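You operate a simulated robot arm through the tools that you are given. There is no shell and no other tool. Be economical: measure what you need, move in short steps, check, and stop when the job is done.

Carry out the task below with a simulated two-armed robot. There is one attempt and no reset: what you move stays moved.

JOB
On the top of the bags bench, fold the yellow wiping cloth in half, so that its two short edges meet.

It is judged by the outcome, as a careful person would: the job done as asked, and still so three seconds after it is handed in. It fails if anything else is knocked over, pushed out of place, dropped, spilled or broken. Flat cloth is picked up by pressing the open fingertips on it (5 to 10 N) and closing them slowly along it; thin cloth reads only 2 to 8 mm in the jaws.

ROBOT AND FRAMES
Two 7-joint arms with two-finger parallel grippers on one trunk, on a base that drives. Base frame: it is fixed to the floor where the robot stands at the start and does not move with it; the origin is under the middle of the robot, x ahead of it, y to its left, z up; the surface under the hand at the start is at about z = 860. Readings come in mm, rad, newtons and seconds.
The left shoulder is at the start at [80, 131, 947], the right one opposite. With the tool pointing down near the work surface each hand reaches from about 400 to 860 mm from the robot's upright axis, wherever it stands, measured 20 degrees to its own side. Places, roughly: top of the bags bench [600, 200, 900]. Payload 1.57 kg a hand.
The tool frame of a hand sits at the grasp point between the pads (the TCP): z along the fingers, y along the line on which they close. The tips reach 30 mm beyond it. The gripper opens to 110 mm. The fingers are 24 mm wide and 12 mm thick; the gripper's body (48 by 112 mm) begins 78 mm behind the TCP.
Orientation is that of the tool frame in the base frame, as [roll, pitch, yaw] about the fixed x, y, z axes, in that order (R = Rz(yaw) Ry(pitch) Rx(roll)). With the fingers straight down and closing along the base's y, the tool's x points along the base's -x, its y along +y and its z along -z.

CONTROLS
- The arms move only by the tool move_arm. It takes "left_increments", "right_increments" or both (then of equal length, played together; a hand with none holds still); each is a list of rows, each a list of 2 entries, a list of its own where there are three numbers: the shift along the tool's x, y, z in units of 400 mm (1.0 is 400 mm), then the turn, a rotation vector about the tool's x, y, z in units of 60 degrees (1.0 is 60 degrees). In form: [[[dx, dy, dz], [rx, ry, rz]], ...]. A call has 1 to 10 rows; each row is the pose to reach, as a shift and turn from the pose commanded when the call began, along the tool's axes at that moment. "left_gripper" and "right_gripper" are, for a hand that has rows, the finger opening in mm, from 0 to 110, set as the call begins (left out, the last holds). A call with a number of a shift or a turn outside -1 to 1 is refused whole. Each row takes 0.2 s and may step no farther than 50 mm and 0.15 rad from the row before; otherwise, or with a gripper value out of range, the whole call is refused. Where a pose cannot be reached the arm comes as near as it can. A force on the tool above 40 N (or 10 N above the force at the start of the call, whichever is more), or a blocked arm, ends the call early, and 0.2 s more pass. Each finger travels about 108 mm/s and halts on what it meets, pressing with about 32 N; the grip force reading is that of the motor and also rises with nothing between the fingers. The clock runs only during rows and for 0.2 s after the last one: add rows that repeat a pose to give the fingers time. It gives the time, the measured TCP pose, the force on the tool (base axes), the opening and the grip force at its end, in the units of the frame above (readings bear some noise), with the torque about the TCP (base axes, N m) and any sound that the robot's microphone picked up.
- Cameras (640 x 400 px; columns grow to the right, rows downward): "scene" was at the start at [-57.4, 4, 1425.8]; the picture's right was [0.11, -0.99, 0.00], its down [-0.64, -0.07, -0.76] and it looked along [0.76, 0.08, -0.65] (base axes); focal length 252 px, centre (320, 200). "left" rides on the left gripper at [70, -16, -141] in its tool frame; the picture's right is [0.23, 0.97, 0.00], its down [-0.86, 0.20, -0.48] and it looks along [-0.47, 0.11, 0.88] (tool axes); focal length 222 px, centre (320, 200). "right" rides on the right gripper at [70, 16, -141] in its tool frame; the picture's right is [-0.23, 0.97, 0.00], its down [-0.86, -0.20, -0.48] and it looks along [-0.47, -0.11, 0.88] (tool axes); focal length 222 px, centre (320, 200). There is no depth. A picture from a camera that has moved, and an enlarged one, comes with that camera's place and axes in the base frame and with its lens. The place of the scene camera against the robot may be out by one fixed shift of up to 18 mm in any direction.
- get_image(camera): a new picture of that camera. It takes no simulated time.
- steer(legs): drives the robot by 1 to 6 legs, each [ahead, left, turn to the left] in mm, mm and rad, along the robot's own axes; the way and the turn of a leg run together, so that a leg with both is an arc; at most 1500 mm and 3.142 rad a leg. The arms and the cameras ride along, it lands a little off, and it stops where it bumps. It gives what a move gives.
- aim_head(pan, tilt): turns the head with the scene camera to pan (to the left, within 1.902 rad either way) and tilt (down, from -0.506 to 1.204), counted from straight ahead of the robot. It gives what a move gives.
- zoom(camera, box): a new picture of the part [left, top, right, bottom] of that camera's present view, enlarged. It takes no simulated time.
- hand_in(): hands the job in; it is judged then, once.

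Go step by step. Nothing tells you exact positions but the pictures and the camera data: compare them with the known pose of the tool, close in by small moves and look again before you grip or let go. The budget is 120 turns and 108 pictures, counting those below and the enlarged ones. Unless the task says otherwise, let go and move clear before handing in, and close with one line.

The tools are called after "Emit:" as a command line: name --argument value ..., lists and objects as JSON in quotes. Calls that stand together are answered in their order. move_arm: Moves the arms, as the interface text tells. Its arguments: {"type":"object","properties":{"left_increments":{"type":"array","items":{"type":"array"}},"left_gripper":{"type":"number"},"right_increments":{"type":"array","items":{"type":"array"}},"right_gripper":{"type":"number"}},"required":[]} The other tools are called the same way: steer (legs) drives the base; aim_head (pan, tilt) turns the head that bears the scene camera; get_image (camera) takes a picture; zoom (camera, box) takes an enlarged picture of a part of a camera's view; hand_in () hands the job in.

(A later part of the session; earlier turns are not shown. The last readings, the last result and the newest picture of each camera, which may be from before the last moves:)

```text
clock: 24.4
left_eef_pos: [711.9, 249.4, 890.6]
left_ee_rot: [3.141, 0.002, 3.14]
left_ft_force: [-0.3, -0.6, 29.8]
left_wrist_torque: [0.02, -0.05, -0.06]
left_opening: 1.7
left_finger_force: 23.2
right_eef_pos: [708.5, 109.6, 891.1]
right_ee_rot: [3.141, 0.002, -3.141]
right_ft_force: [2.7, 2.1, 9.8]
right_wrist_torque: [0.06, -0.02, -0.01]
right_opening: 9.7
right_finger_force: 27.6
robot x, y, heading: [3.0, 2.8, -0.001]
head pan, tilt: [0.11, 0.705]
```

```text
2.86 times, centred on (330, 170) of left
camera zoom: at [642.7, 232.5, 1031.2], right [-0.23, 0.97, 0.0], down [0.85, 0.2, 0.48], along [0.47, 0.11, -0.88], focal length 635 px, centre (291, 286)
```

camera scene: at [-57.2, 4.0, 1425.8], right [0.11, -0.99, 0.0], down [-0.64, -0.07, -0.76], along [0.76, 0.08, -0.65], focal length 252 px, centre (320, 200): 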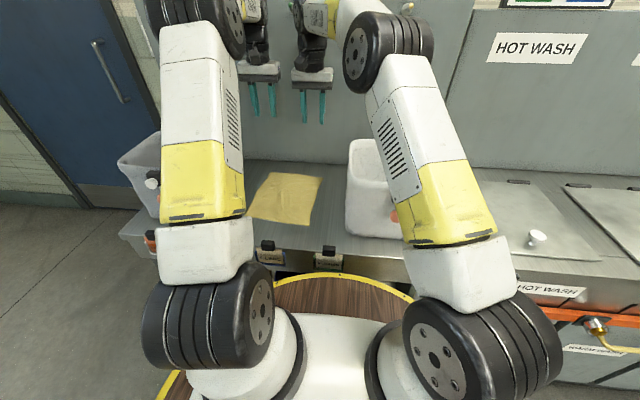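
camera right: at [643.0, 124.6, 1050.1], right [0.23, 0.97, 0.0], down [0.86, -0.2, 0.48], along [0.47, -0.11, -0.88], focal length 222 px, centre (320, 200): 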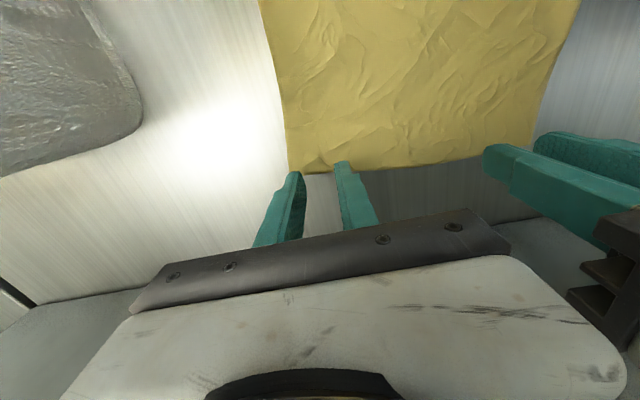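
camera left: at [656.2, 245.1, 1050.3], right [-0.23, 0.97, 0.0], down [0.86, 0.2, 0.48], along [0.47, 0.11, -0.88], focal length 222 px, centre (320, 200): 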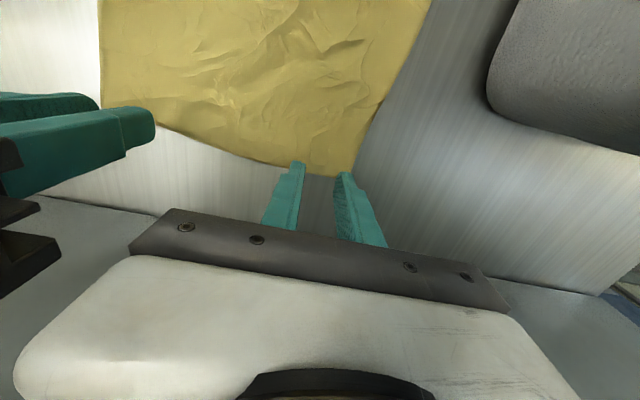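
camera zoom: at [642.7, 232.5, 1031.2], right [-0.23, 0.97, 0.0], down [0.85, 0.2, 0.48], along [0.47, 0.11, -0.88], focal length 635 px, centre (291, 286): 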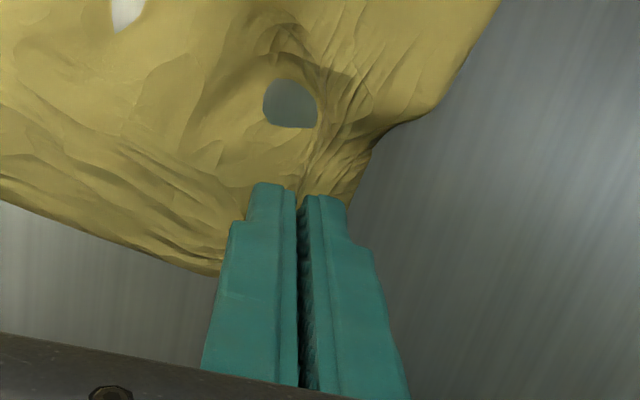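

The left reads 1.7 mm at 23 N, a possible thin grip. I test it by lifting both hands 15 mm.

Emit:
move_arm --left_increments '[[[0, 0, -0.01], [0, 0, 0]], [[0, 0, -0.025], [0, 0, 0]], [[0, 0, -0.04], [0, 0, 0]], [[0, 0, -0.04], [0, 0, 0]]]' --right_increments '[[[0, 0, -0.01], [0, 0, 0]], [[0, 0, -0.025], [0, 0, 0]], [[0, 0, -0.04], [0, 0, 0]], [[0, 0, -0.04], [0, 0, 0]]]'

Emit:
zoom --camera "left" --box '[120, 40, 440, 240]'

Emit:
zoom --camera "right" --box '[220, 40, 540, 240]'

Emit:
zoom --camera "scene" --box '[220, 120, 380, 220]'

```text
clock: 25.4
left_eef_pos: [712.5, 249.4, 905.5]
left_ee_rot: [-3.141, -0.001, 3.141]
left_ft_force: [-0.3, 0.3, -0.4]
left_wrist_torque: [-0.02, 0.01, -0.02]
left_opening: 1.7
left_finger_force: 23.2
right_eef_pos: [709.6, 109.5, 906.2]
right_ee_rot: [3.14, -0.001, 3.141]
right_ft_force: [0.4, 0.7, -0.1]
right_wrist_torque: [0.02, -0.01, 0.0]
right_opening: 8.8
right_finger_force: 27.3
robot x, y, heading: [-4.0, 0.7, -0.0]
head pan, tilt: [0.11, 0.705]
```

```text
2.00 times, centred on (280, 140) of left
camera zoom: at [642.9, 232.9, 1045.7], right [-0.23, 0.97, 0.0], down [0.86, 0.2, 0.48], along [0.47, 0.11, -0.88], focal length 444 px, centre (400, 320)
```

zoom: 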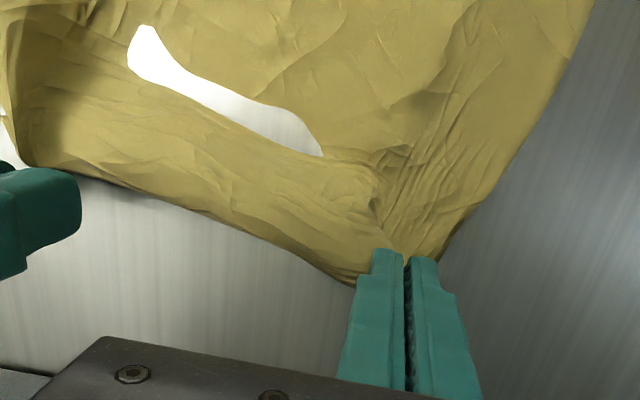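

```text
2.00 times, centred on (380, 140) of right
camera zoom: at [639.9, 125.1, 1047.5], right [0.23, 0.97, 0.0], down [0.86, -0.2, 0.48], along [0.47, -0.11, -0.88], focal length 444 px, centre (200, 320)
```

zoom: 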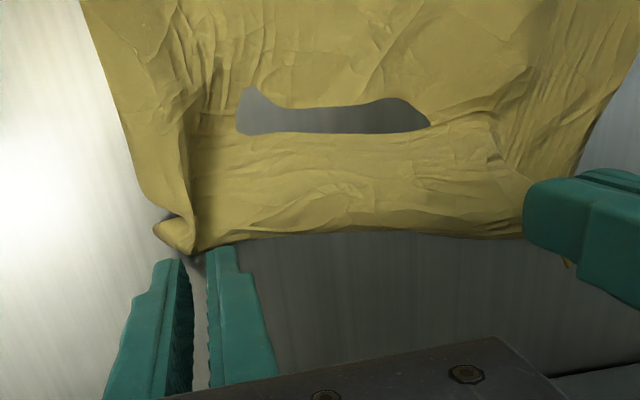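

```text
4.00 times, centred on (300, 170) of scene
camera zoom: at [-57.3, 4.0, 1425.8], right [0.11, -0.99, 0.0], down [-0.64, -0.07, -0.76], along [0.76, 0.08, -0.65], focal length 1010 px, centre (400, 320)
```

zoom: 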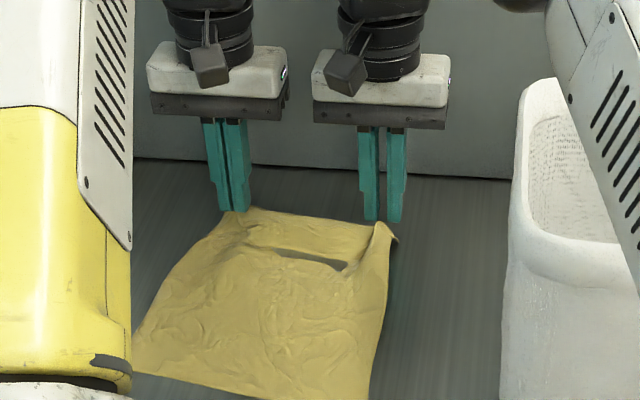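

Both hands hold the edge and lift it. Before backing the base during the fold, I check that the floor beside and behind is clear.

Emit:
aim_head --pan 1.9 --tilt 0.6

Emit:
get_image --camera "scene"

Emit:
aim_head --pan -1.9 --tilt 0.6

Emit:
get_image --camera "scene"

Emit:
aim_head --pan 0.25 --tilt 0.75

```text
clock: 27.2
left_eef_pos: [712.7, 249.3, 906.9]
left_ee_rot: [-3.141, 0.001, 3.141]
left_ft_force: [0.1, -0.8, 0.4]
left_wrist_torque: [-0.01, 0.05, -0.03]
left_opening: 2.0
left_finger_force: 23.6
right_eef_pos: [710.8, 109.7, 906.8]
right_ee_rot: [3.141, 0.0, 3.142]
right_ft_force: [-0.1, 0.3, 0.3]
right_wrist_torque: [0.05, -0.02, -0.04]
right_opening: 8.8
right_finger_force: 27.3
robot x, y, heading: [-3.8, 0.5, 0.002]
head pan, tilt: [1.901, 0.6]
```

```text
78 pictures are left
camera scene: at [-170.0, 78.3, 1434.9], right [0.95, 0.32, 0.0], down [0.18, -0.53, -0.83], along [-0.27, 0.78, -0.56], focal length 252 px, centre (320, 200)
```

scene: 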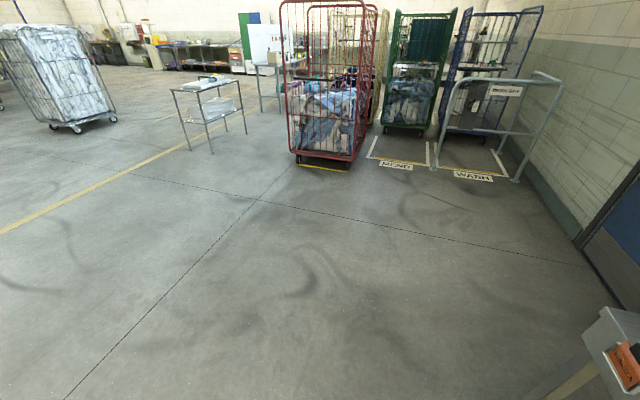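

```text
clock: 30.3
left_eef_pos: [712.0, 249.8, 905.5]
left_ee_rot: [-3.14, 0.001, -3.141]
left_ft_force: [-0.5, -0.7, -0.7]
left_wrist_torque: [-0.03, 0.03, -0.01]
left_opening: 1.6
left_finger_force: 22.9
right_eef_pos: [710.1, 109.2, 906.3]
right_ee_rot: [3.141, -0.002, -3.141]
right_ft_force: [-0.3, -0.3, -0.3]
right_wrist_torque: [0.04, -0.02, 0.0]
right_opening: 8.6
right_finger_force: 26.9
robot x, y, heading: [-2.8, 3.6, -0.002]
head pan, tilt: [-1.901, 0.6]
```

```text
77 pictures are left
camera scene: at [-170.1, -89.0, 1434.9], right [-0.95, 0.32, 0.0], down [0.18, 0.53, -0.83], along [-0.27, -0.78, -0.56], focal length 252 px, centre (320, 200)
```

scene: 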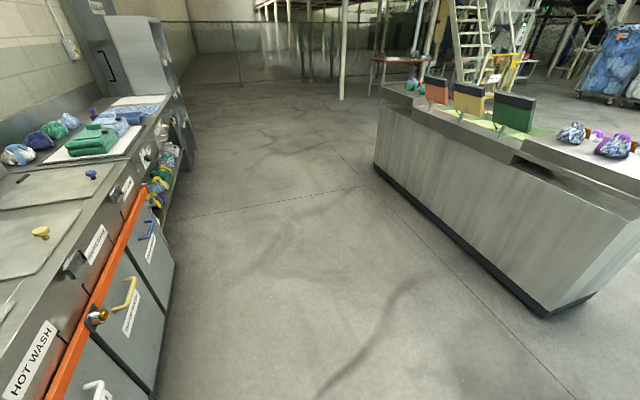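

```text
clock: 32.4
left_eef_pos: [712.7, 248.5, 906.1]
left_ee_rot: [3.141, 0.001, 3.14]
left_ft_force: [-0.2, -0.8, 0.3]
left_wrist_torque: [0.03, -0.01, -0.01]
left_opening: 1.7
left_finger_force: 24.0
right_eef_pos: [709.6, 109.8, 906.1]
right_ee_rot: [3.141, 0.0, 3.141]
right_ft_force: [-0.6, 0.3, -0.8]
right_wrist_torque: [0.01, 0.0, -0.07]
right_opening: 9.1
right_finger_force: 27.6
robot x, y, heading: [1.1, 0.6, -0.0]
head pan, tilt: [0.25, 0.75]
```

The floor behind is clear. Now raise and tilt both hands forward along the first part of the arc.

Emit:
move_arm --left_increments '[[[0.005, 0, -0.05], [0, -0.1, 0]], [[0.02, 0, -0.09], [0, -0.2, 0]], [[0.045, 0, -0.13], [0, -0.3, 0]], [[0.075, 0, -0.16], [0, -0.4, 0]], [[0.105, 0, -0.1875], [0, -0.5, 0]], [[0.105, 0, -0.1875], [0, -0.5, 0]]]' --right_increments '[[[0.005, 0, -0.05], [0, -0.1, 0]], [[0.02, 0, -0.09], [0, -0.2, 0]], [[0.045, 0, -0.13], [0, -0.3, 0]], [[0.075, 0, -0.16], [0, -0.4, 0]], [[0.105, 0, -0.1875], [0, -0.5, 0]], [[0.105, 0, -0.1875], [0, -0.5, 0]]]'

Emit:
get_image --camera "scene"

Emit:
get_image --camera "right"

Emit:
get_image --camera "left"

```text
clock: 33.8
left_eef_pos: [670.2, 247.9, 980.9]
left_ee_rot: [3.141, 0.524, -3.14]
left_ft_force: [0.0, 0.0, -0.9]
left_wrist_torque: [-0.04, -0.02, -0.01]
left_opening: 1.7
left_finger_force: 22.9
right_eef_pos: [667.6, 109.7, 981.1]
right_ee_rot: [3.141, 0.523, -3.14]
right_ft_force: [-0.3, 0.0, 0.0]
right_wrist_torque: [0.05, -0.01, -0.02]
right_opening: 8.8
right_finger_force: 27.6
robot x, y, heading: [-0.8, -1.5, -0.003]
head pan, tilt: [0.25, 0.75]
```

```text
76 pictures are left
camera scene: at [-61.3, 15.1, 1422.0], right [0.25, -0.97, 0.0], down [-0.66, -0.17, -0.73], along [0.71, 0.18, -0.68], focal length 252 px, centre (320, 200)
```

scene: 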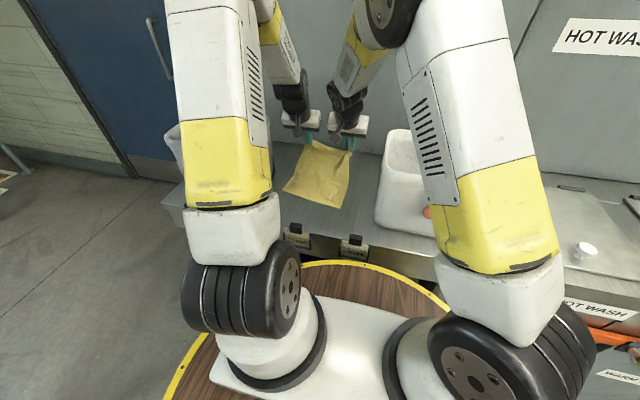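

```text
75 pictures are left
camera right: at [535.5, 125.4, 1068.1], right [0.2, 0.97, 0.11], down [0.5, -0.2, 0.84], along [0.84, -0.11, -0.53], focal length 222 px, centre (320, 200)
```

right: 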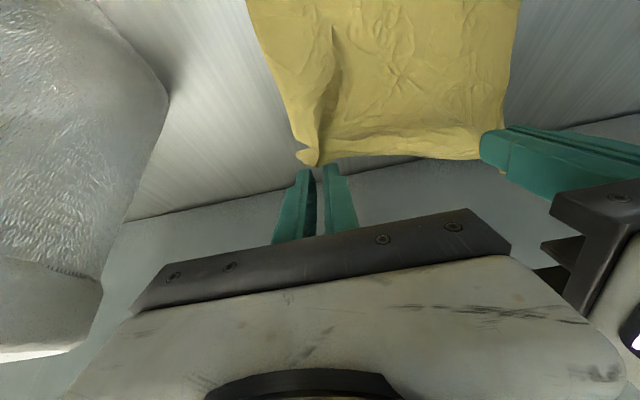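

```text
74 pictures are left
camera left: at [539.9, 232.9, 1066.5], right [-0.2, 0.97, -0.11], down [0.5, 0.2, 0.84], along [0.84, 0.11, -0.53], focal length 222 px, centre (320, 200)
```

left: 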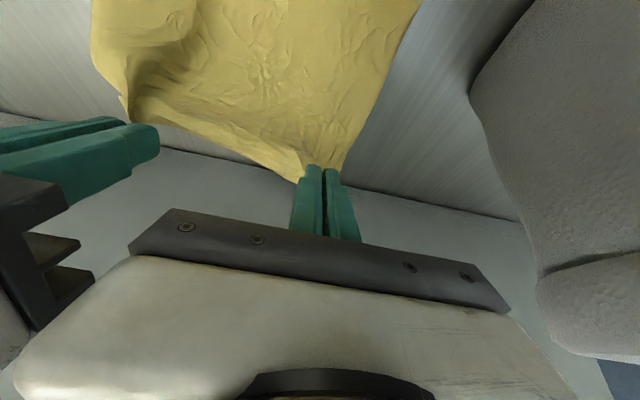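

Both corners are lifted cleanly. I check where the near edge lies now.

Emit:
zoom --camera "scene" --box '[240, 110, 400, 260]'

```text
2.67 times, centred on (320, 185) of scene
camera zoom: at [-61.3, 15.1, 1422.0], right [0.25, -0.97, 0.0], down [-0.66, -0.17, -0.73], along [0.71, 0.18, -0.68], focal length 673 px, centre (320, 240)
```

zoom: 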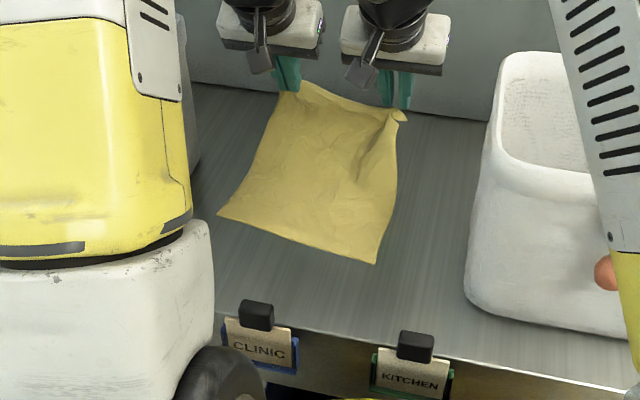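

The near edge slid forward while lifting: it now runs from about (526,308) to (489,96). I'll drive back 120 mm, which carries the held edge over the fold line.

Emit:
steer --legs '[[-120, 0, 0]]'

Emit:
get_image --camera "scene"

Emit:
get_image --camera "right"

Emit:
get_image --camera "left"

```text
clock: 35.0
left_eef_pos: [550.8, 250.9, 980.7]
left_ee_rot: [3.141, 0.524, -3.139]
left_ft_force: [-0.1, -0.7, 0.1]
left_wrist_torque: [0.01, 0.05, -0.01]
left_opening: 1.5
left_finger_force: 23.2
right_eef_pos: [547.5, 111.0, 981.1]
right_ee_rot: [-3.14, 0.525, -3.139]
right_ft_force: [0.3, 1.3, -0.7]
right_wrist_torque: [0.02, 0.0, 0.02]
right_opening: 9.0
right_finger_force: 27.1
robot x, y, heading: [-121.9, 0.4, 0.006]
head pan, tilt: [0.25, 0.75]
```

```text
72 pictures are left
camera scene: at [-180.7, 15.0, 1422.0], right [0.25, -0.97, 0.0], down [-0.66, -0.17, -0.73], along [0.71, 0.18, -0.68], focal length 252 px, centre (320, 200)
```

scene: 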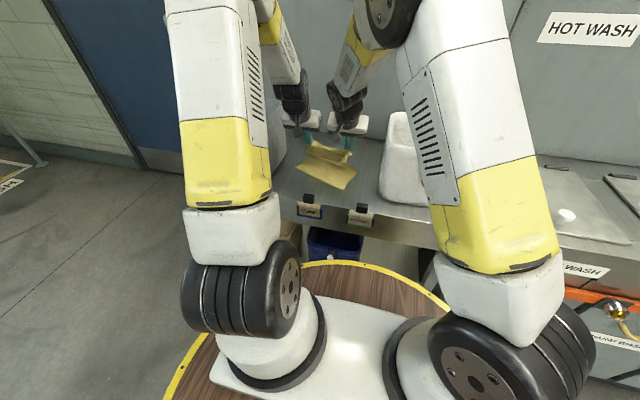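

```text
71 pictures are left
camera right: at [416.1, 126.5, 1068.1], right [0.19, 0.97, 0.11], down [0.5, -0.2, 0.84], along [0.84, -0.11, -0.53], focal length 222 px, centre (320, 200)
```

right: 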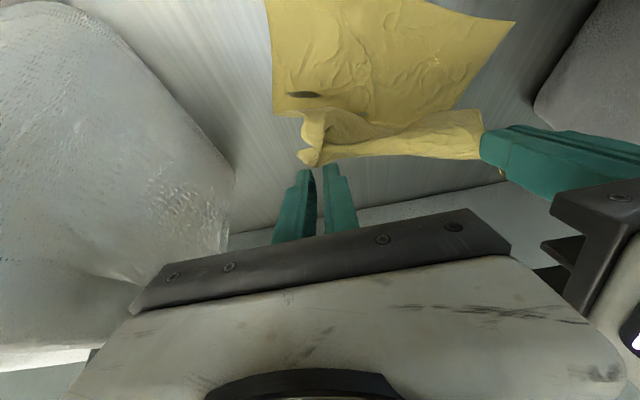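

```text
70 pictures are left
camera left: at [420.2, 234.0, 1066.4], right [-0.2, 0.97, -0.11], down [0.5, 0.2, 0.84], along [0.84, 0.11, -0.53], focal length 222 px, centre (320, 200)
```

left: 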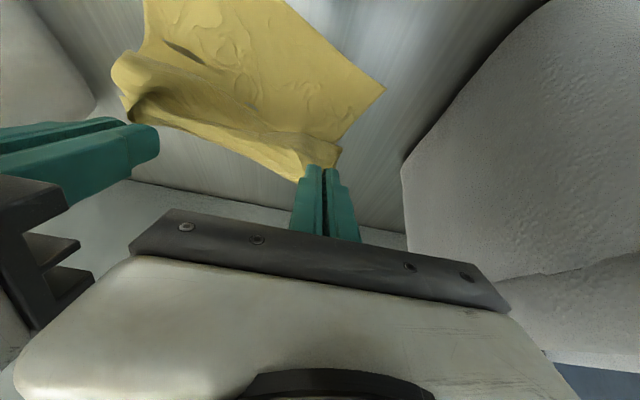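

Emit:
zoom --camera "scene" --box '[270, 100, 390, 230]'

```text
3.08 times, centred on (330, 165) of scene
camera zoom: at [-180.7, 15.0, 1422.0], right [0.25, -0.97, 0.0], down [-0.66, -0.17, -0.73], along [0.71, 0.18, -0.68], focal length 777 px, centre (289, 308)
```

zoom: 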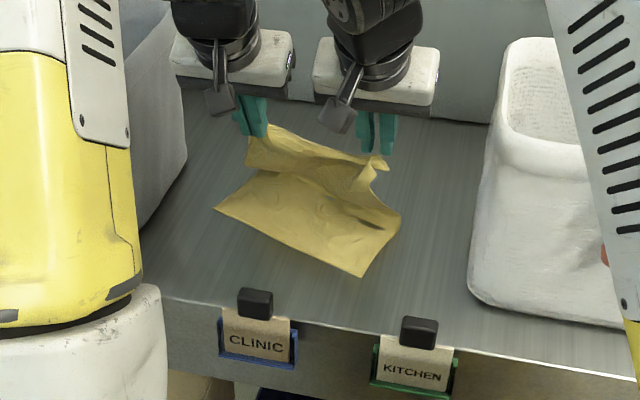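

The near edge has rotated: it now runs about (542,302) to (461,103). I'll bring the held edge down to match it, with the right hand travelling further back than the left, first halfway.

Emit:
move_arm --left_increments '[[[0.026, 0.006, 0.015], [0, -0.083, 0]], [[0.051, 0.0125, 0.031], [0, -0.166, 0]], [[0.077, 0.019, 0.046], [0, -0.25, 0]], [[0.102, 0.025, 0.062], [0, -0.333, 0]], [[0.102, 0.025, 0.062], [0, -0.333, 0]]]' --right_increments '[[[0.05, 0.006, 0.0015], [0, -0.083, 0]], [[0.1, 0.0125, 0.003], [0, -0.166, 0]], [[0.15, 0.019, 0.0045], [0, -0.25, 0]], [[0.2, 0.025, 0.006], [0, -0.333, 0]], [[0.2, 0.025, 0.006], [0, -0.333, 0]]]'

Emit:
zoom --camera "scene" --box '[270, 100, 390, 230]'

Emit:
get_image --camera "right"

Emit:
get_image --camera "left"

```text
clock: 36.4
left_eef_pos: [524.3, 267.9, 937.0]
left_ee_rot: [3.141, 0.87, -3.127]
left_ft_force: [0.4, -0.4, -0.1]
left_wrist_torque: [0.0, 0.0, -0.04]
left_opening: 2.1
left_finger_force: 23.9
right_eef_pos: [492.9, 102.4, 962.7]
right_ee_rot: [3.063, 0.887, 3.034]
right_ft_force: [0.1, -0.3, 0.0]
right_wrist_torque: [0.01, 0.02, -0.01]
right_opening: 0.0
right_finger_force: 21.4
robot x, y, heading: [-122.3, -1.6, 0.007]
head pan, tilt: [0.25, 0.75]
stopped in row 5 (right hand): the arm was blocked; the commanded pose is now the measured one
```

```text
3.08 times, centred on (330, 165) of scene
camera zoom: at [-180.9, 14.9, 1422.0], right [0.25, -0.97, 0.0], down [-0.66, -0.17, -0.73], along [0.71, 0.18, -0.68], focal length 777 px, centre (289, 308)
```

zoom: 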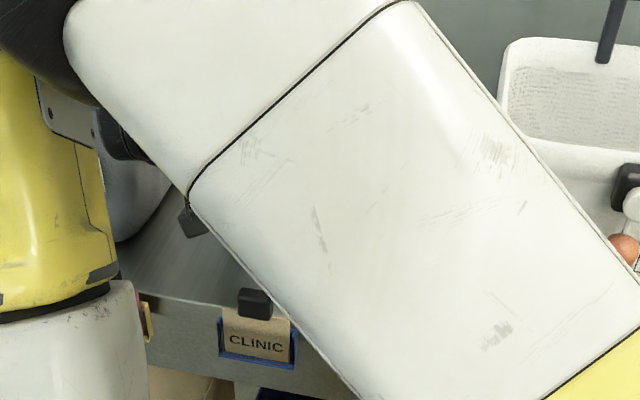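

```text
67 pictures are left
camera right: at [339.7, 124.1, 996.8], right [0.19, 0.96, 0.22], down [0.16, -0.26, 0.95], along [0.97, -0.14, -0.2], focal length 222 px, centre (320, 200)
```

right: 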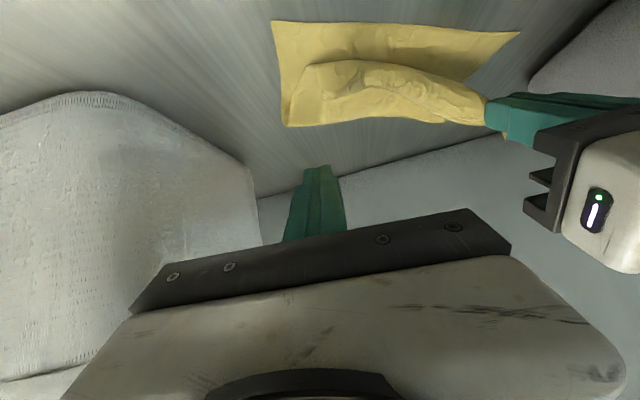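

```text
66 pictures are left
camera left: at [372.8, 249.1, 973.2], right [-0.16, 0.97, -0.17], down [0.18, 0.2, 0.96], along [0.97, 0.12, -0.21], focal length 222 px, centre (320, 200)
```

left: 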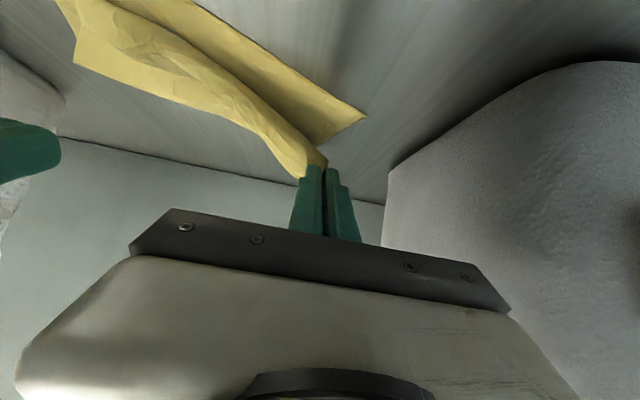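

The right hand lost its cloth and that arm got blocked in an awkward elbow pose; the left still holds. I untangle the right arm by raising it and untilting.

Emit:
move_arm --right_increments '[[[-0.037, 0, -0.014], [0, 0.1, 0]], [[-0.074, 0, -0.028], [0, 0.2, 0]], [[-0.11, 0, -0.042], [0, 0.3, 0]], [[-0.148, 0, -0.055], [0, 0.4, 0]], [[-0.148, 0, -0.055], [0, 0.5, 0]], [[-0.148, 0, -0.055], [0, 0.5, 0]]]'

Emit:
get_image --camera "scene"

Emit:
get_image --camera "right"

```text
clock: 37.8
left_eef_pos: [525.5, 267.1, 936.3]
left_ee_rot: [3.14, 0.869, -3.128]
left_ft_force: [-0.1, 0.0, -0.7]
left_wrist_torque: [0.01, 0.01, 0.0]
left_opening: 1.7
left_finger_force: 23.5
right_eef_pos: [511.9, 101.7, 1021.3]
right_ee_rot: [3.088, 0.362, 3.081]
right_ft_force: [-0.1, 0.2, 0.1]
right_wrist_torque: [0.0, -0.03, -0.01]
right_opening: 0.0
right_finger_force: 21.5
robot x, y, heading: [-116.6, 2.2, 0.002]
head pan, tilt: [0.25, 0.75]
```

```text
65 pictures are left
camera scene: at [-180.9, 14.9, 1422.0], right [0.25, -0.97, 0.0], down [-0.66, -0.17, -0.73], along [0.71, 0.18, -0.68], focal length 252 px, centre (320, 200)
```

scene: 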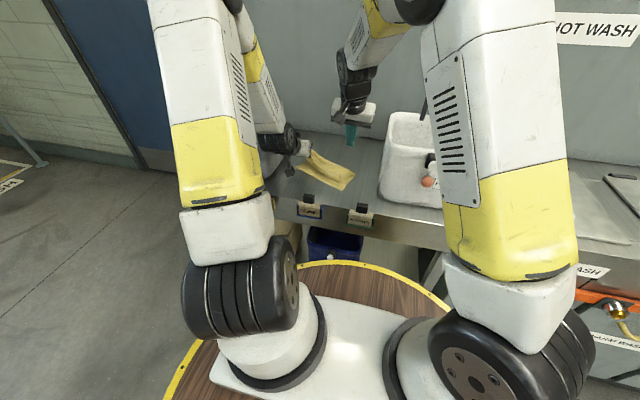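

```text
64 pictures are left
camera right: at [397.1, 116.3, 1128.7], right [0.26, 0.96, 0.13], down [0.62, -0.26, 0.74], along [0.74, -0.11, -0.66], focal length 222 px, centre (320, 200)
```

right: 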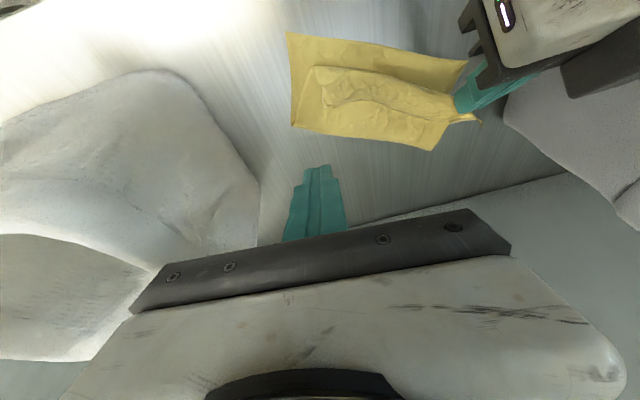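

Emit:
zoom --camera "right" --box '[250, 0, 530, 175]'

Emit:
zoom --camera "scene" --box '[270, 120, 390, 210]'

```text
2.29 times, centred on (390, 88) of right
camera zoom: at [397.1, 116.3, 1128.7], right [0.26, 0.96, 0.13], down [0.62, -0.26, 0.74], along [0.74, -0.11, -0.66], focal length 508 px, centre (160, 457)
```

zoom: 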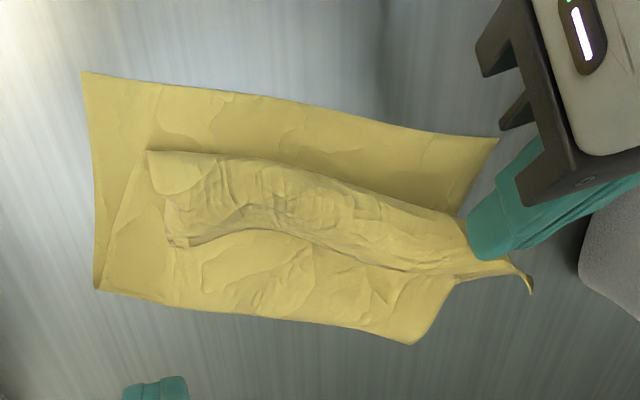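

```text
4.44 times, centred on (330, 165) of scene
camera zoom: at [-180.9, 14.9, 1422.0], right [0.25, -0.97, 0.0], down [-0.66, -0.17, -0.73], along [0.71, 0.18, -0.68], focal length 1122 px, centre (276, 356)
```

zoom: 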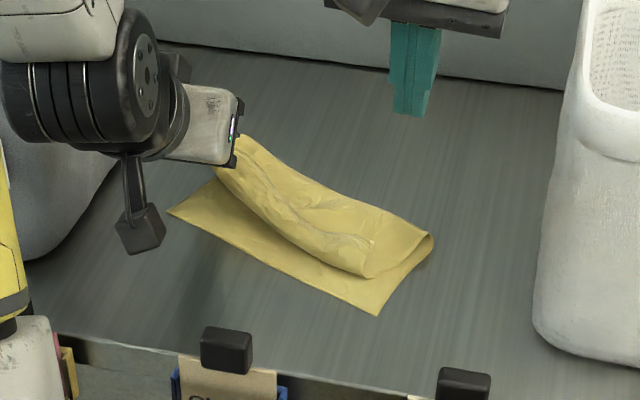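

The fold has formed but the right part of the flap is crumpled and tucked. I lay the left corner down next to its near corner while still holding it, then fix the right with the other hand.

Emit:
move_arm --left_increments '[[[0.043, -0.004, 0.011], [0, 0, 0]], [[0.086, -0.008, 0.022], [0, 0, 0]], [[0.129, -0.0125, 0.033], [0, 0, 0]], [[0.129, -0.0125, 0.033], [0, 0, 0]]]'

Emit:
zoom --camera "right" --box '[250, 0, 530, 175]'

Emit:
zoom --camera "scene" --box '[270, 120, 390, 210]'

Emit:
get_image --camera "left"

```text
clock: 38.8
left_eef_pos: [502.9, 261.5, 890.0]
left_ee_rot: [-3.141, 0.871, -3.128]
left_ft_force: [-0.7, 0.1, 0.1]
left_wrist_torque: [-0.02, 0.03, -0.02]
left_opening: 1.6
left_finger_force: 23.5
right_eef_pos: [512.3, 100.3, 1021.0]
right_ee_rot: [3.088, 0.362, 3.078]
right_ft_force: [0.6, 0.1, 0.3]
right_wrist_torque: [0.01, 0.02, -0.02]
right_opening: 0.0
right_finger_force: 21.4
robot x, y, heading: [-120.4, 0.0, 0.003]
head pan, tilt: [0.25, 0.75]
```

```text
2.29 times, centred on (390, 88) of right
camera zoom: at [397.1, 116.4, 1128.4], right [0.26, 0.96, 0.13], down [0.62, -0.26, 0.74], along [0.74, -0.11, -0.66], focal length 508 px, centre (160, 457)
```

zoom: 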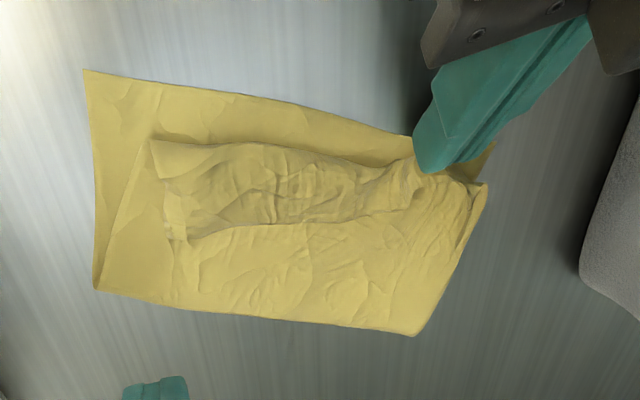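

```text
4.44 times, centred on (330, 165) of scene
camera zoom: at [-180.9, 14.9, 1422.0], right [0.25, -0.97, 0.0], down [-0.66, -0.17, -0.73], along [0.71, 0.18, -0.68], focal length 1122 px, centre (276, 356)
```

zoom: 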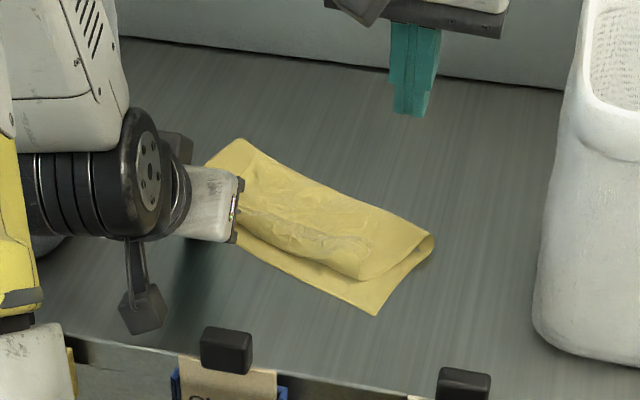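

```text
59 pictures are left
camera left: at [350.1, 243.0, 926.0], right [-0.16, 0.97, -0.17], down [0.18, 0.2, 0.96], along [0.97, 0.12, -0.21], focal length 222 px, centre (320, 200)
```

left: 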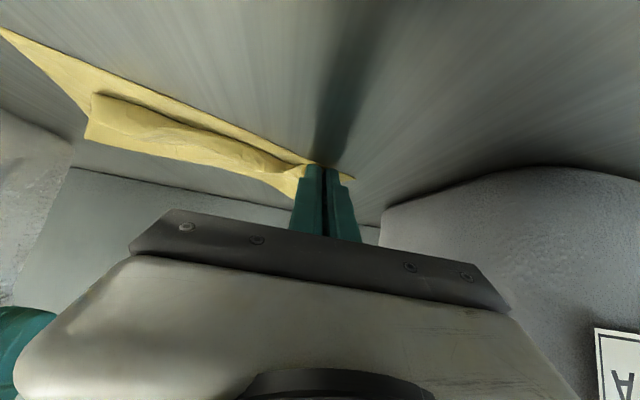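

The left side sits well. I bring the right camera over the crumpled right end for a closer look, straightening that hand.

Emit:
move_arm --right_increments '[[[0.044, 0, 0.01], [0, 0.09, 0]], [[0.088, 0, 0.02], [0, 0.18, 0]], [[0.132, 0, 0.03], [0, 0.27, 0]], [[0.176, 0, 0.04], [0, 0.346, 0]], [[0.176, 0, 0.04], [0, 0.346, 0]]]' --right_gripper 20

Emit:
get_image --camera "right"

```text
clock: 40.0
left_eef_pos: [503.0, 261.9, 889.6]
left_ee_rot: [-3.141, 0.87, -3.126]
left_ft_force: [0.3, 0.5, 0.5]
left_wrist_torque: [-0.02, -0.03, -0.03]
left_opening: 1.5
left_finger_force: 23.2
right_eef_pos: [454.1, 105.0, 981.7]
right_ee_rot: [3.092, 0.0, 3.096]
right_ft_force: [0.1, 0.5, -0.7]
right_wrist_torque: [0.0, 0.01, 0.02]
right_opening: 20.0
right_finger_force: 0.0
robot x, y, heading: [-118.9, -3.5, -0.002]
head pan, tilt: [0.25, 0.75]
```

```text
58 pictures are left
camera right: at [383.1, 116.6, 1122.3], right [0.27, 0.96, 0.05], down [0.84, -0.26, 0.47], along [0.46, -0.09, -0.88], focal length 222 px, centre (320, 200)
```

right: 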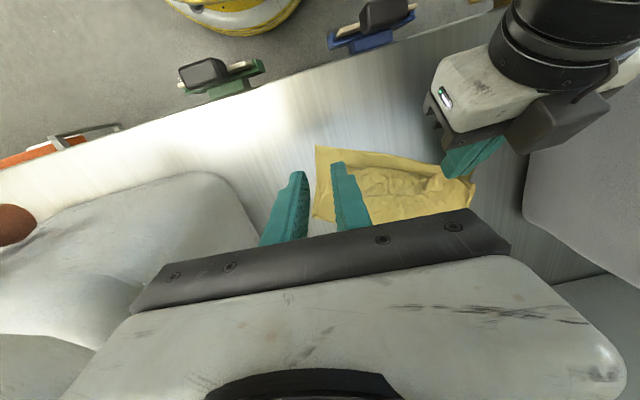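

Emit:
zoom --camera "right" --box '[290, 130, 490, 240]'

```text
3.20 times, centred on (390, 185) of right
camera zoom: at [383.1, 116.6, 1122.3], right [0.27, 0.96, 0.05], down [0.84, -0.26, 0.47], along [0.46, -0.09, -0.88], focal length 711 px, centre (96, 248)
```

zoom: 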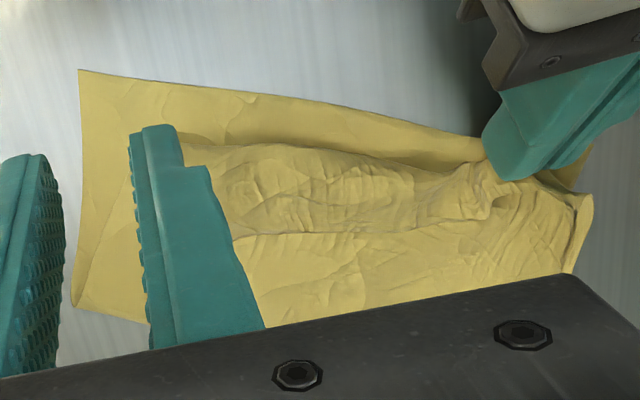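

The flap's rim looks rolled under at the right end, running sideways. I turn the right hand about 60° so its fingers close across that rim.

Emit:
move_arm --right_increments '[[[0, 0, 0], [0, 0, -0.125]], [[0, 0, 0], [0, 0, -0.25]], [[0, 0, 0], [0, 0, -0.375]], [[0, 0, 0], [0, 0, -0.5]], [[0, 0, 0], [0, 0, -0.625]], [[0, 0, 0], [0, 0, -0.75]], [[0, 0, 0], [0, 0, -0.875]], [[0, 0, 0], [0, 0, -1.0]], [[0, 0, 0], [0, 0, -1.0]]]' --right_gripper 40

Emit:
get_image --camera "right"

Emit:
get_image --camera "scene"

```text
clock: 42.0
left_eef_pos: [502.7, 261.8, 889.0]
left_ee_rot: [-3.141, 0.868, -3.128]
left_ft_force: [1.2, -0.5, 0.7]
left_wrist_torque: [-0.02, 0.01, -0.04]
left_opening: 1.7
left_finger_force: 23.2
right_eef_pos: [450.7, 104.5, 981.1]
right_ee_rot: [3.12, 0.043, -2.138]
right_ft_force: [-0.1, 0.0, 0.7]
right_wrist_torque: [-0.01, -0.01, 0.04]
right_opening: 39.8
right_finger_force: 0.0
robot x, y, heading: [-119.1, -0.8, 0.005]
head pan, tilt: [0.25, 0.75]
```

```text
56 pictures are left
camera right: at [400.6, 47.1, 1118.6], right [-0.7, 0.71, 0.03], down [0.63, 0.59, 0.51], along [0.35, 0.38, -0.86], focal length 222 px, centre (320, 200)
```

right: 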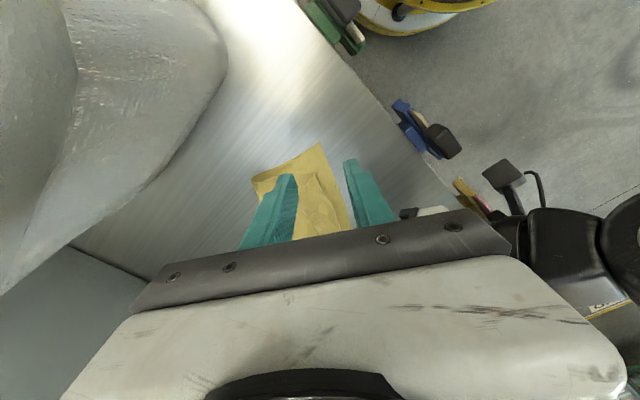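

```text
55 pictures are left
camera scene: at [-180.9, 14.9, 1422.0], right [0.25, -0.97, 0.0], down [-0.66, -0.17, -0.73], along [0.71, 0.18, -0.68], focal length 252 px, centre (320, 200)
```

scene: 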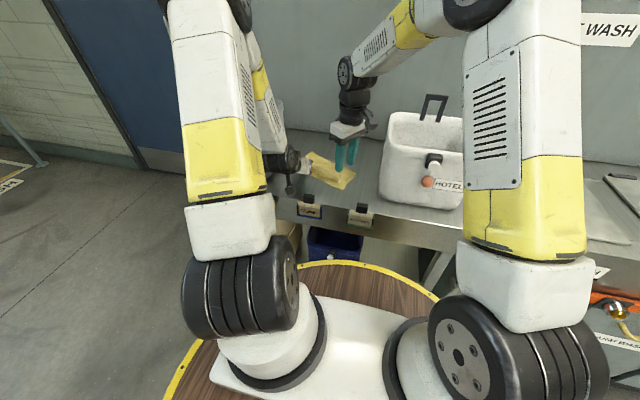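

The hand turned well. I move it over the right end of the rim at about (490,131), stopping with tips around 35 mm above the bench.

Emit:
move_arm --right_increments '[[[-0.036, -0.015, 0], [0, 0, 0]], [[-0.072, -0.03, 0.03], [0, 0, 0]], [[-0.109, -0.046, 0.08], [0, 0, 0]], [[-0.109, -0.046, 0.14], [0, 0, 0]], [[-0.109, -0.046, 0.14], [0, 0, 0]]]'

Emit:
zoom --camera "right" --box '[200, 60, 440, 260]'

Emit:
zoom --camera "scene" --box '[270, 110, 390, 210]'

```text
clock: 43.2
left_eef_pos: [503.6, 263.0, 889.5]
left_ee_rot: [3.14, 0.869, -3.127]
left_ft_force: [-0.1, -0.4, 0.2]
left_wrist_torque: [0.02, 0.0, -0.01]
left_opening: 1.9
left_finger_force: 23.2
right_eef_pos: [491.8, 132.7, 923.9]
right_ee_rot: [3.118, 0.044, -2.139]
right_ft_force: [-0.5, -0.4, 0.0]
right_wrist_torque: [0.0, -0.02, 0.0]
right_opening: 40.0
right_finger_force: 0.2
robot x, y, heading: [-123.6, 0.4, -0.0]
head pan, tilt: [0.25, 0.75]
```

```text
2.00 times, centred on (320, 160) of right
camera zoom: at [439.3, 75.6, 1061.9], right [-0.7, 0.71, 0.03], down [0.63, 0.59, 0.51], along [0.35, 0.38, -0.86], focal length 444 px, centre (320, 280)
```

zoom: 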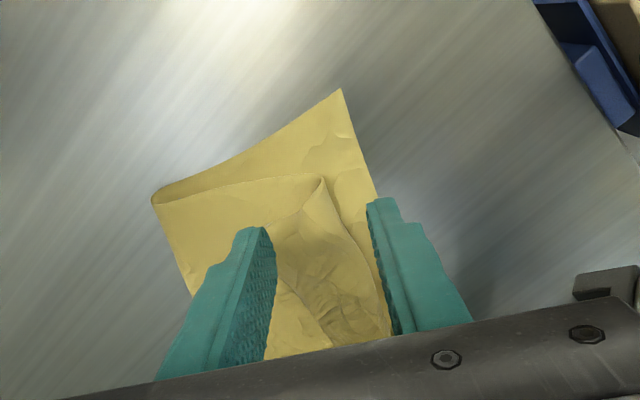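

```text
4.00 times, centred on (330, 160) of scene
camera zoom: at [-180.9, 14.9, 1422.0], right [0.25, -0.97, 0.0], down [-0.66, -0.17, -0.73], along [0.71, 0.18, -0.68], focal length 1010 px, centre (280, 360)
```

zoom: 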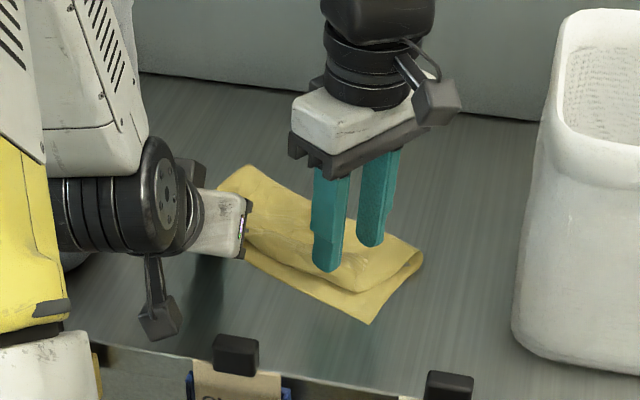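

This view shows the strip may be folded back on top of the flap. I enlarge it to be sure.

Emit:
zoom --camera "right" --box '[300, 130, 400, 235]'

```text
3.81 times, centred on (350, 182) of right
camera zoom: at [439.3, 75.6, 1061.9], right [-0.7, 0.71, 0.03], down [0.63, 0.59, 0.51], along [0.35, 0.38, -0.86], focal length 846 px, centre (206, 267)
```

zoom: 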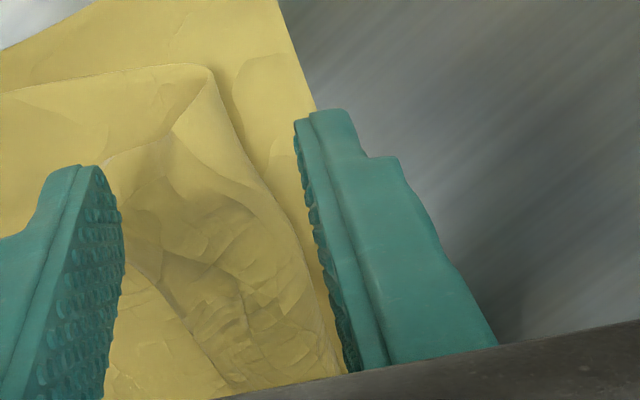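

I read it as the strip (about 45 mm) folded back on top, its free edge near (525,130). I shift the right hand to straddle that free edge and lower to just above contact.

Emit:
move_arm --right_increments '[[[-0.016, -0.049, 0], [0, 0, 0]], [[-0.016, -0.049, 0.03], [0, 0, 0]], [[-0.016, -0.049, 0.06], [0, 0, 0]], [[-0.016, -0.049, 0.06], [0, 0, 0]]]'

Emit:
zoom --camera "right" --box '[240, 90, 400, 235]'

Emit:
zoom --camera "scene" --box '[300, 140, 360, 200]'

```text
clock: 44.2
left_eef_pos: [502.6, 262.0, 887.9]
left_ee_rot: [-3.141, 0.87, -3.128]
left_ft_force: [-0.9, 0.0, 0.1]
left_wrist_torque: [0.01, -0.02, -0.02]
left_opening: 1.5
left_finger_force: 23.7
right_eef_pos: [512.0, 130.7, 901.2]
right_ee_rot: [3.119, 0.046, -2.14]
right_ft_force: [-0.2, -0.4, 0.5]
right_wrist_torque: [0.03, -0.02, -0.04]
right_opening: 39.9
right_finger_force: 0.0
robot x, y, heading: [-118.0, 0.2, 0.002]
head pan, tilt: [0.25, 0.75]
```

```text
2.76 times, centred on (320, 162) of right
camera zoom: at [459.9, 73.1, 1039.0], right [-0.7, 0.71, 0.03], down [0.63, 0.59, 0.51], along [0.35, 0.38, -0.86], focal length 613 px, centre (320, 303)
```

zoom: 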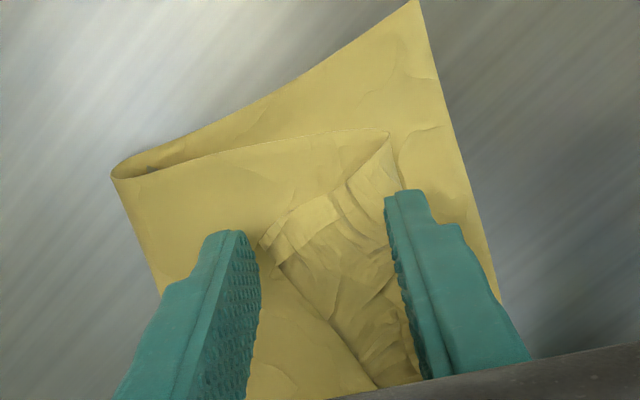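

```text
6.67 times, centred on (330, 170) of scene
camera zoom: at [-180.9, 14.9, 1422.0], right [0.25, -0.97, 0.0], down [-0.66, -0.17, -0.73], along [0.71, 0.18, -0.68], focal length 1684 px, centre (253, 400)
```

zoom: 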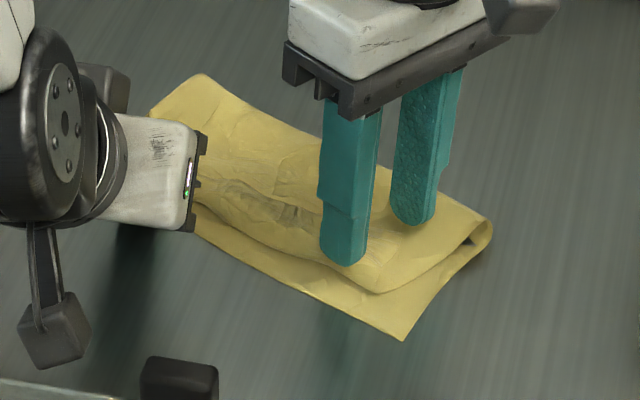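

Confirmed: the strip lies folded back on top, its free edge between my fingers. I lower a little until light contact.

Emit:
move_arm --right_increments '[[[0, 0, 0.01], [0, 0, 0]], [[0, 0, 0.015], [0, 0, 0]], [[0, 0, 0.015], [0, 0, 0]]]'

```text
clock: 45.0
left_eef_pos: [502.0, 261.1, 889.1]
left_ee_rot: [3.141, 0.869, -3.127]
left_ft_force: [0.6, 0.2, 0.5]
left_wrist_torque: [-0.04, -0.03, -0.01]
left_opening: 1.4
left_finger_force: 23.3
right_eef_pos: [511.6, 131.5, 895.7]
right_ee_rot: [3.118, 0.043, -2.14]
right_ft_force: [0.2, 0.0, 0.2]
right_wrist_torque: [0.01, -0.03, -0.03]
right_opening: 40.4
right_finger_force: 0.0
robot x, y, heading: [-121.1, 0.3, 0.004]
head pan, tilt: [0.25, 0.75]
```

Emit:
move_arm --right_increments '[[[0, 0, 0.004], [0, 0, 0]], [[0, 0, 0.007], [0, 0, 0]], [[0, 0, 0.007], [0, 0, 0]]]' --right_gripper 32

Emit:
move_arm --right_increments '[[[0, 0, 0], [0, 0, 0]], [[0, 0, 0], [0, 0, 0]]]' --right_gripper 24

Emit:
zoom --camera "right" --box '[240, 90, 400, 235]'

```text
clock: 45.8
left_eef_pos: [502.8, 261.2, 889.8]
left_ee_rot: [-3.142, 0.87, -3.128]
left_ft_force: [-0.1, 0.4, 0.5]
left_wrist_torque: [0.01, -0.02, 0.01]
left_opening: 1.5
left_finger_force: 23.6
right_eef_pos: [512.0, 128.8, 893.0]
right_ee_rot: [3.12, 0.043, -2.139]
right_ft_force: [-0.3, -0.4, 0.7]
right_wrist_torque: [-0.03, -0.03, -0.01]
right_opening: 31.8
right_finger_force: 0.2
robot x, y, heading: [-126.4, -1.0, 0.002]
head pan, tilt: [0.25, 0.75]
```

```text
clock: 46.4
left_eef_pos: [502.7, 261.3, 889.7]
left_ee_rot: [-3.141, 0.868, -3.129]
left_ft_force: [0.0, -0.2, 0.1]
left_wrist_torque: [-0.01, 0.01, 0.0]
left_opening: 1.4
left_finger_force: 23.2
right_eef_pos: [511.9, 131.3, 893.7]
right_ee_rot: [3.119, 0.045, -2.139]
right_ft_force: [0.3, -0.6, 1.0]
right_wrist_torque: [-0.02, 0.02, -0.01]
right_opening: 23.7
right_finger_force: 0.1
robot x, y, heading: [-114.5, 1.3, -0.003]
head pan, tilt: [0.25, 0.75]
```

```text
2.76 times, centred on (320, 162) of right
camera zoom: at [459.5, 73.2, 1030.8], right [-0.7, 0.71, 0.03], down [0.63, 0.59, 0.51], along [0.35, 0.38, -0.86], focal length 613 px, centre (320, 303)
```

zoom: 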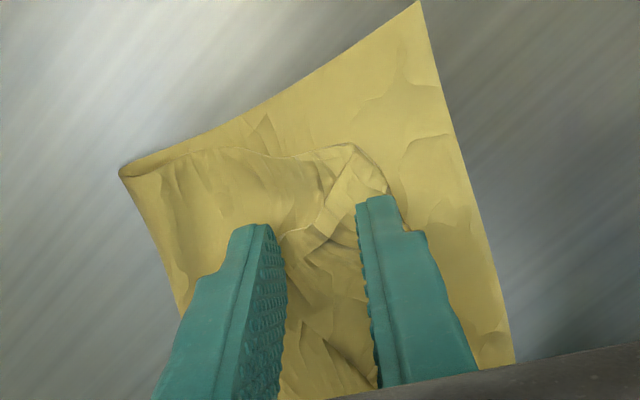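

Cloth bunches between the fingers with very light contact. Continue closing.

Emit:
move_arm --right_increments '[[[0, 0, 0.002], [0, 0, 0]], [[0, 0, 0.002], [0, 0, 0]]]' --right_gripper 15

Emit:
move_arm --right_increments '[[[0, 0, 0], [0, 0, 0]], [[0, 0, 0], [0, 0, 0]]]' --right_gripper 8

Emit:
move_arm --right_increments '[[[0, 0, 0], [0, 0, 0]], [[0, 0, 0], [0, 0, 0]]]' --right_gripper 0

Emit:
zoom --camera "right" --box '[240, 90, 400, 235]'

```text
clock: 47.0
left_eef_pos: [502.7, 261.9, 887.6]
left_ee_rot: [-3.141, 0.87, -3.128]
left_ft_force: [-0.2, -0.2, 0.0]
left_wrist_torque: [0.0, 0.01, -0.01]
left_opening: 1.6
left_finger_force: 23.5
right_eef_pos: [511.7, 130.6, 892.5]
right_ee_rot: [3.119, 0.045, -2.141]
right_ft_force: [-0.2, -0.7, 4.6]
right_wrist_torque: [-0.03, 0.01, -0.03]
right_opening: 14.2
right_finger_force: 0.0
robot x, y, heading: [-118.5, 1.4, -0.0]
head pan, tilt: [0.25, 0.75]
```

```text
clock: 47.6
left_eef_pos: [502.7, 262.4, 889.3]
left_ee_rot: [3.141, 0.869, -3.128]
left_ft_force: [-0.1, 0.7, 0.0]
left_wrist_torque: [-0.01, -0.02, -0.01]
left_opening: 1.5
left_finger_force: 23.4
right_eef_pos: [511.0, 130.7, 893.4]
right_ee_rot: [3.119, 0.044, -2.14]
right_ft_force: [0.4, 0.6, 5.9]
right_wrist_torque: [-0.04, -0.01, -0.03]
right_opening: 7.8
right_finger_force: 0.1
robot x, y, heading: [-116.8, -1.4, 0.004]
head pan, tilt: [0.25, 0.75]
```

```text
clock: 48.2
left_eef_pos: [502.5, 261.9, 889.5]
left_ee_rot: [3.141, 0.869, -3.127]
left_ft_force: [0.3, 0.1, -0.1]
left_wrist_torque: [0.0, 0.01, -0.04]
left_opening: 1.5
left_finger_force: 23.1
right_eef_pos: [511.4, 131.0, 891.6]
right_ee_rot: [3.118, 0.043, -2.14]
right_ft_force: [-0.9, 1.2, 6.9]
right_wrist_torque: [0.01, 0.12, 0.02]
right_opening: 1.5
right_finger_force: 23.1
robot x, y, heading: [-118.9, 1.3, -0.006]
head pan, tilt: [0.25, 0.75]
```

```text
2.76 times, centred on (320, 162) of right
camera zoom: at [459.3, 73.4, 1030.3], right [-0.7, 0.71, 0.03], down [0.63, 0.59, 0.51], along [0.35, 0.38, -0.86], focal length 613 px, centre (320, 303)
```

zoom: 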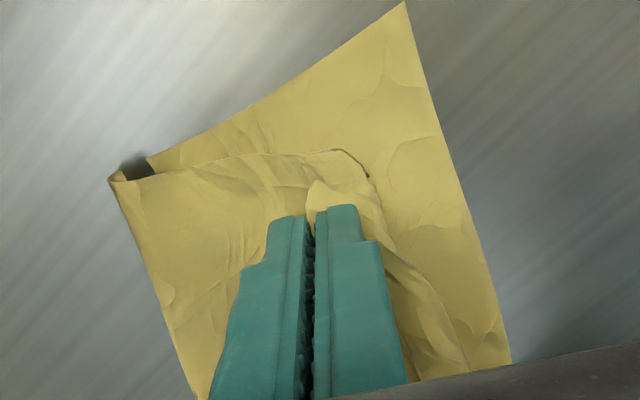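

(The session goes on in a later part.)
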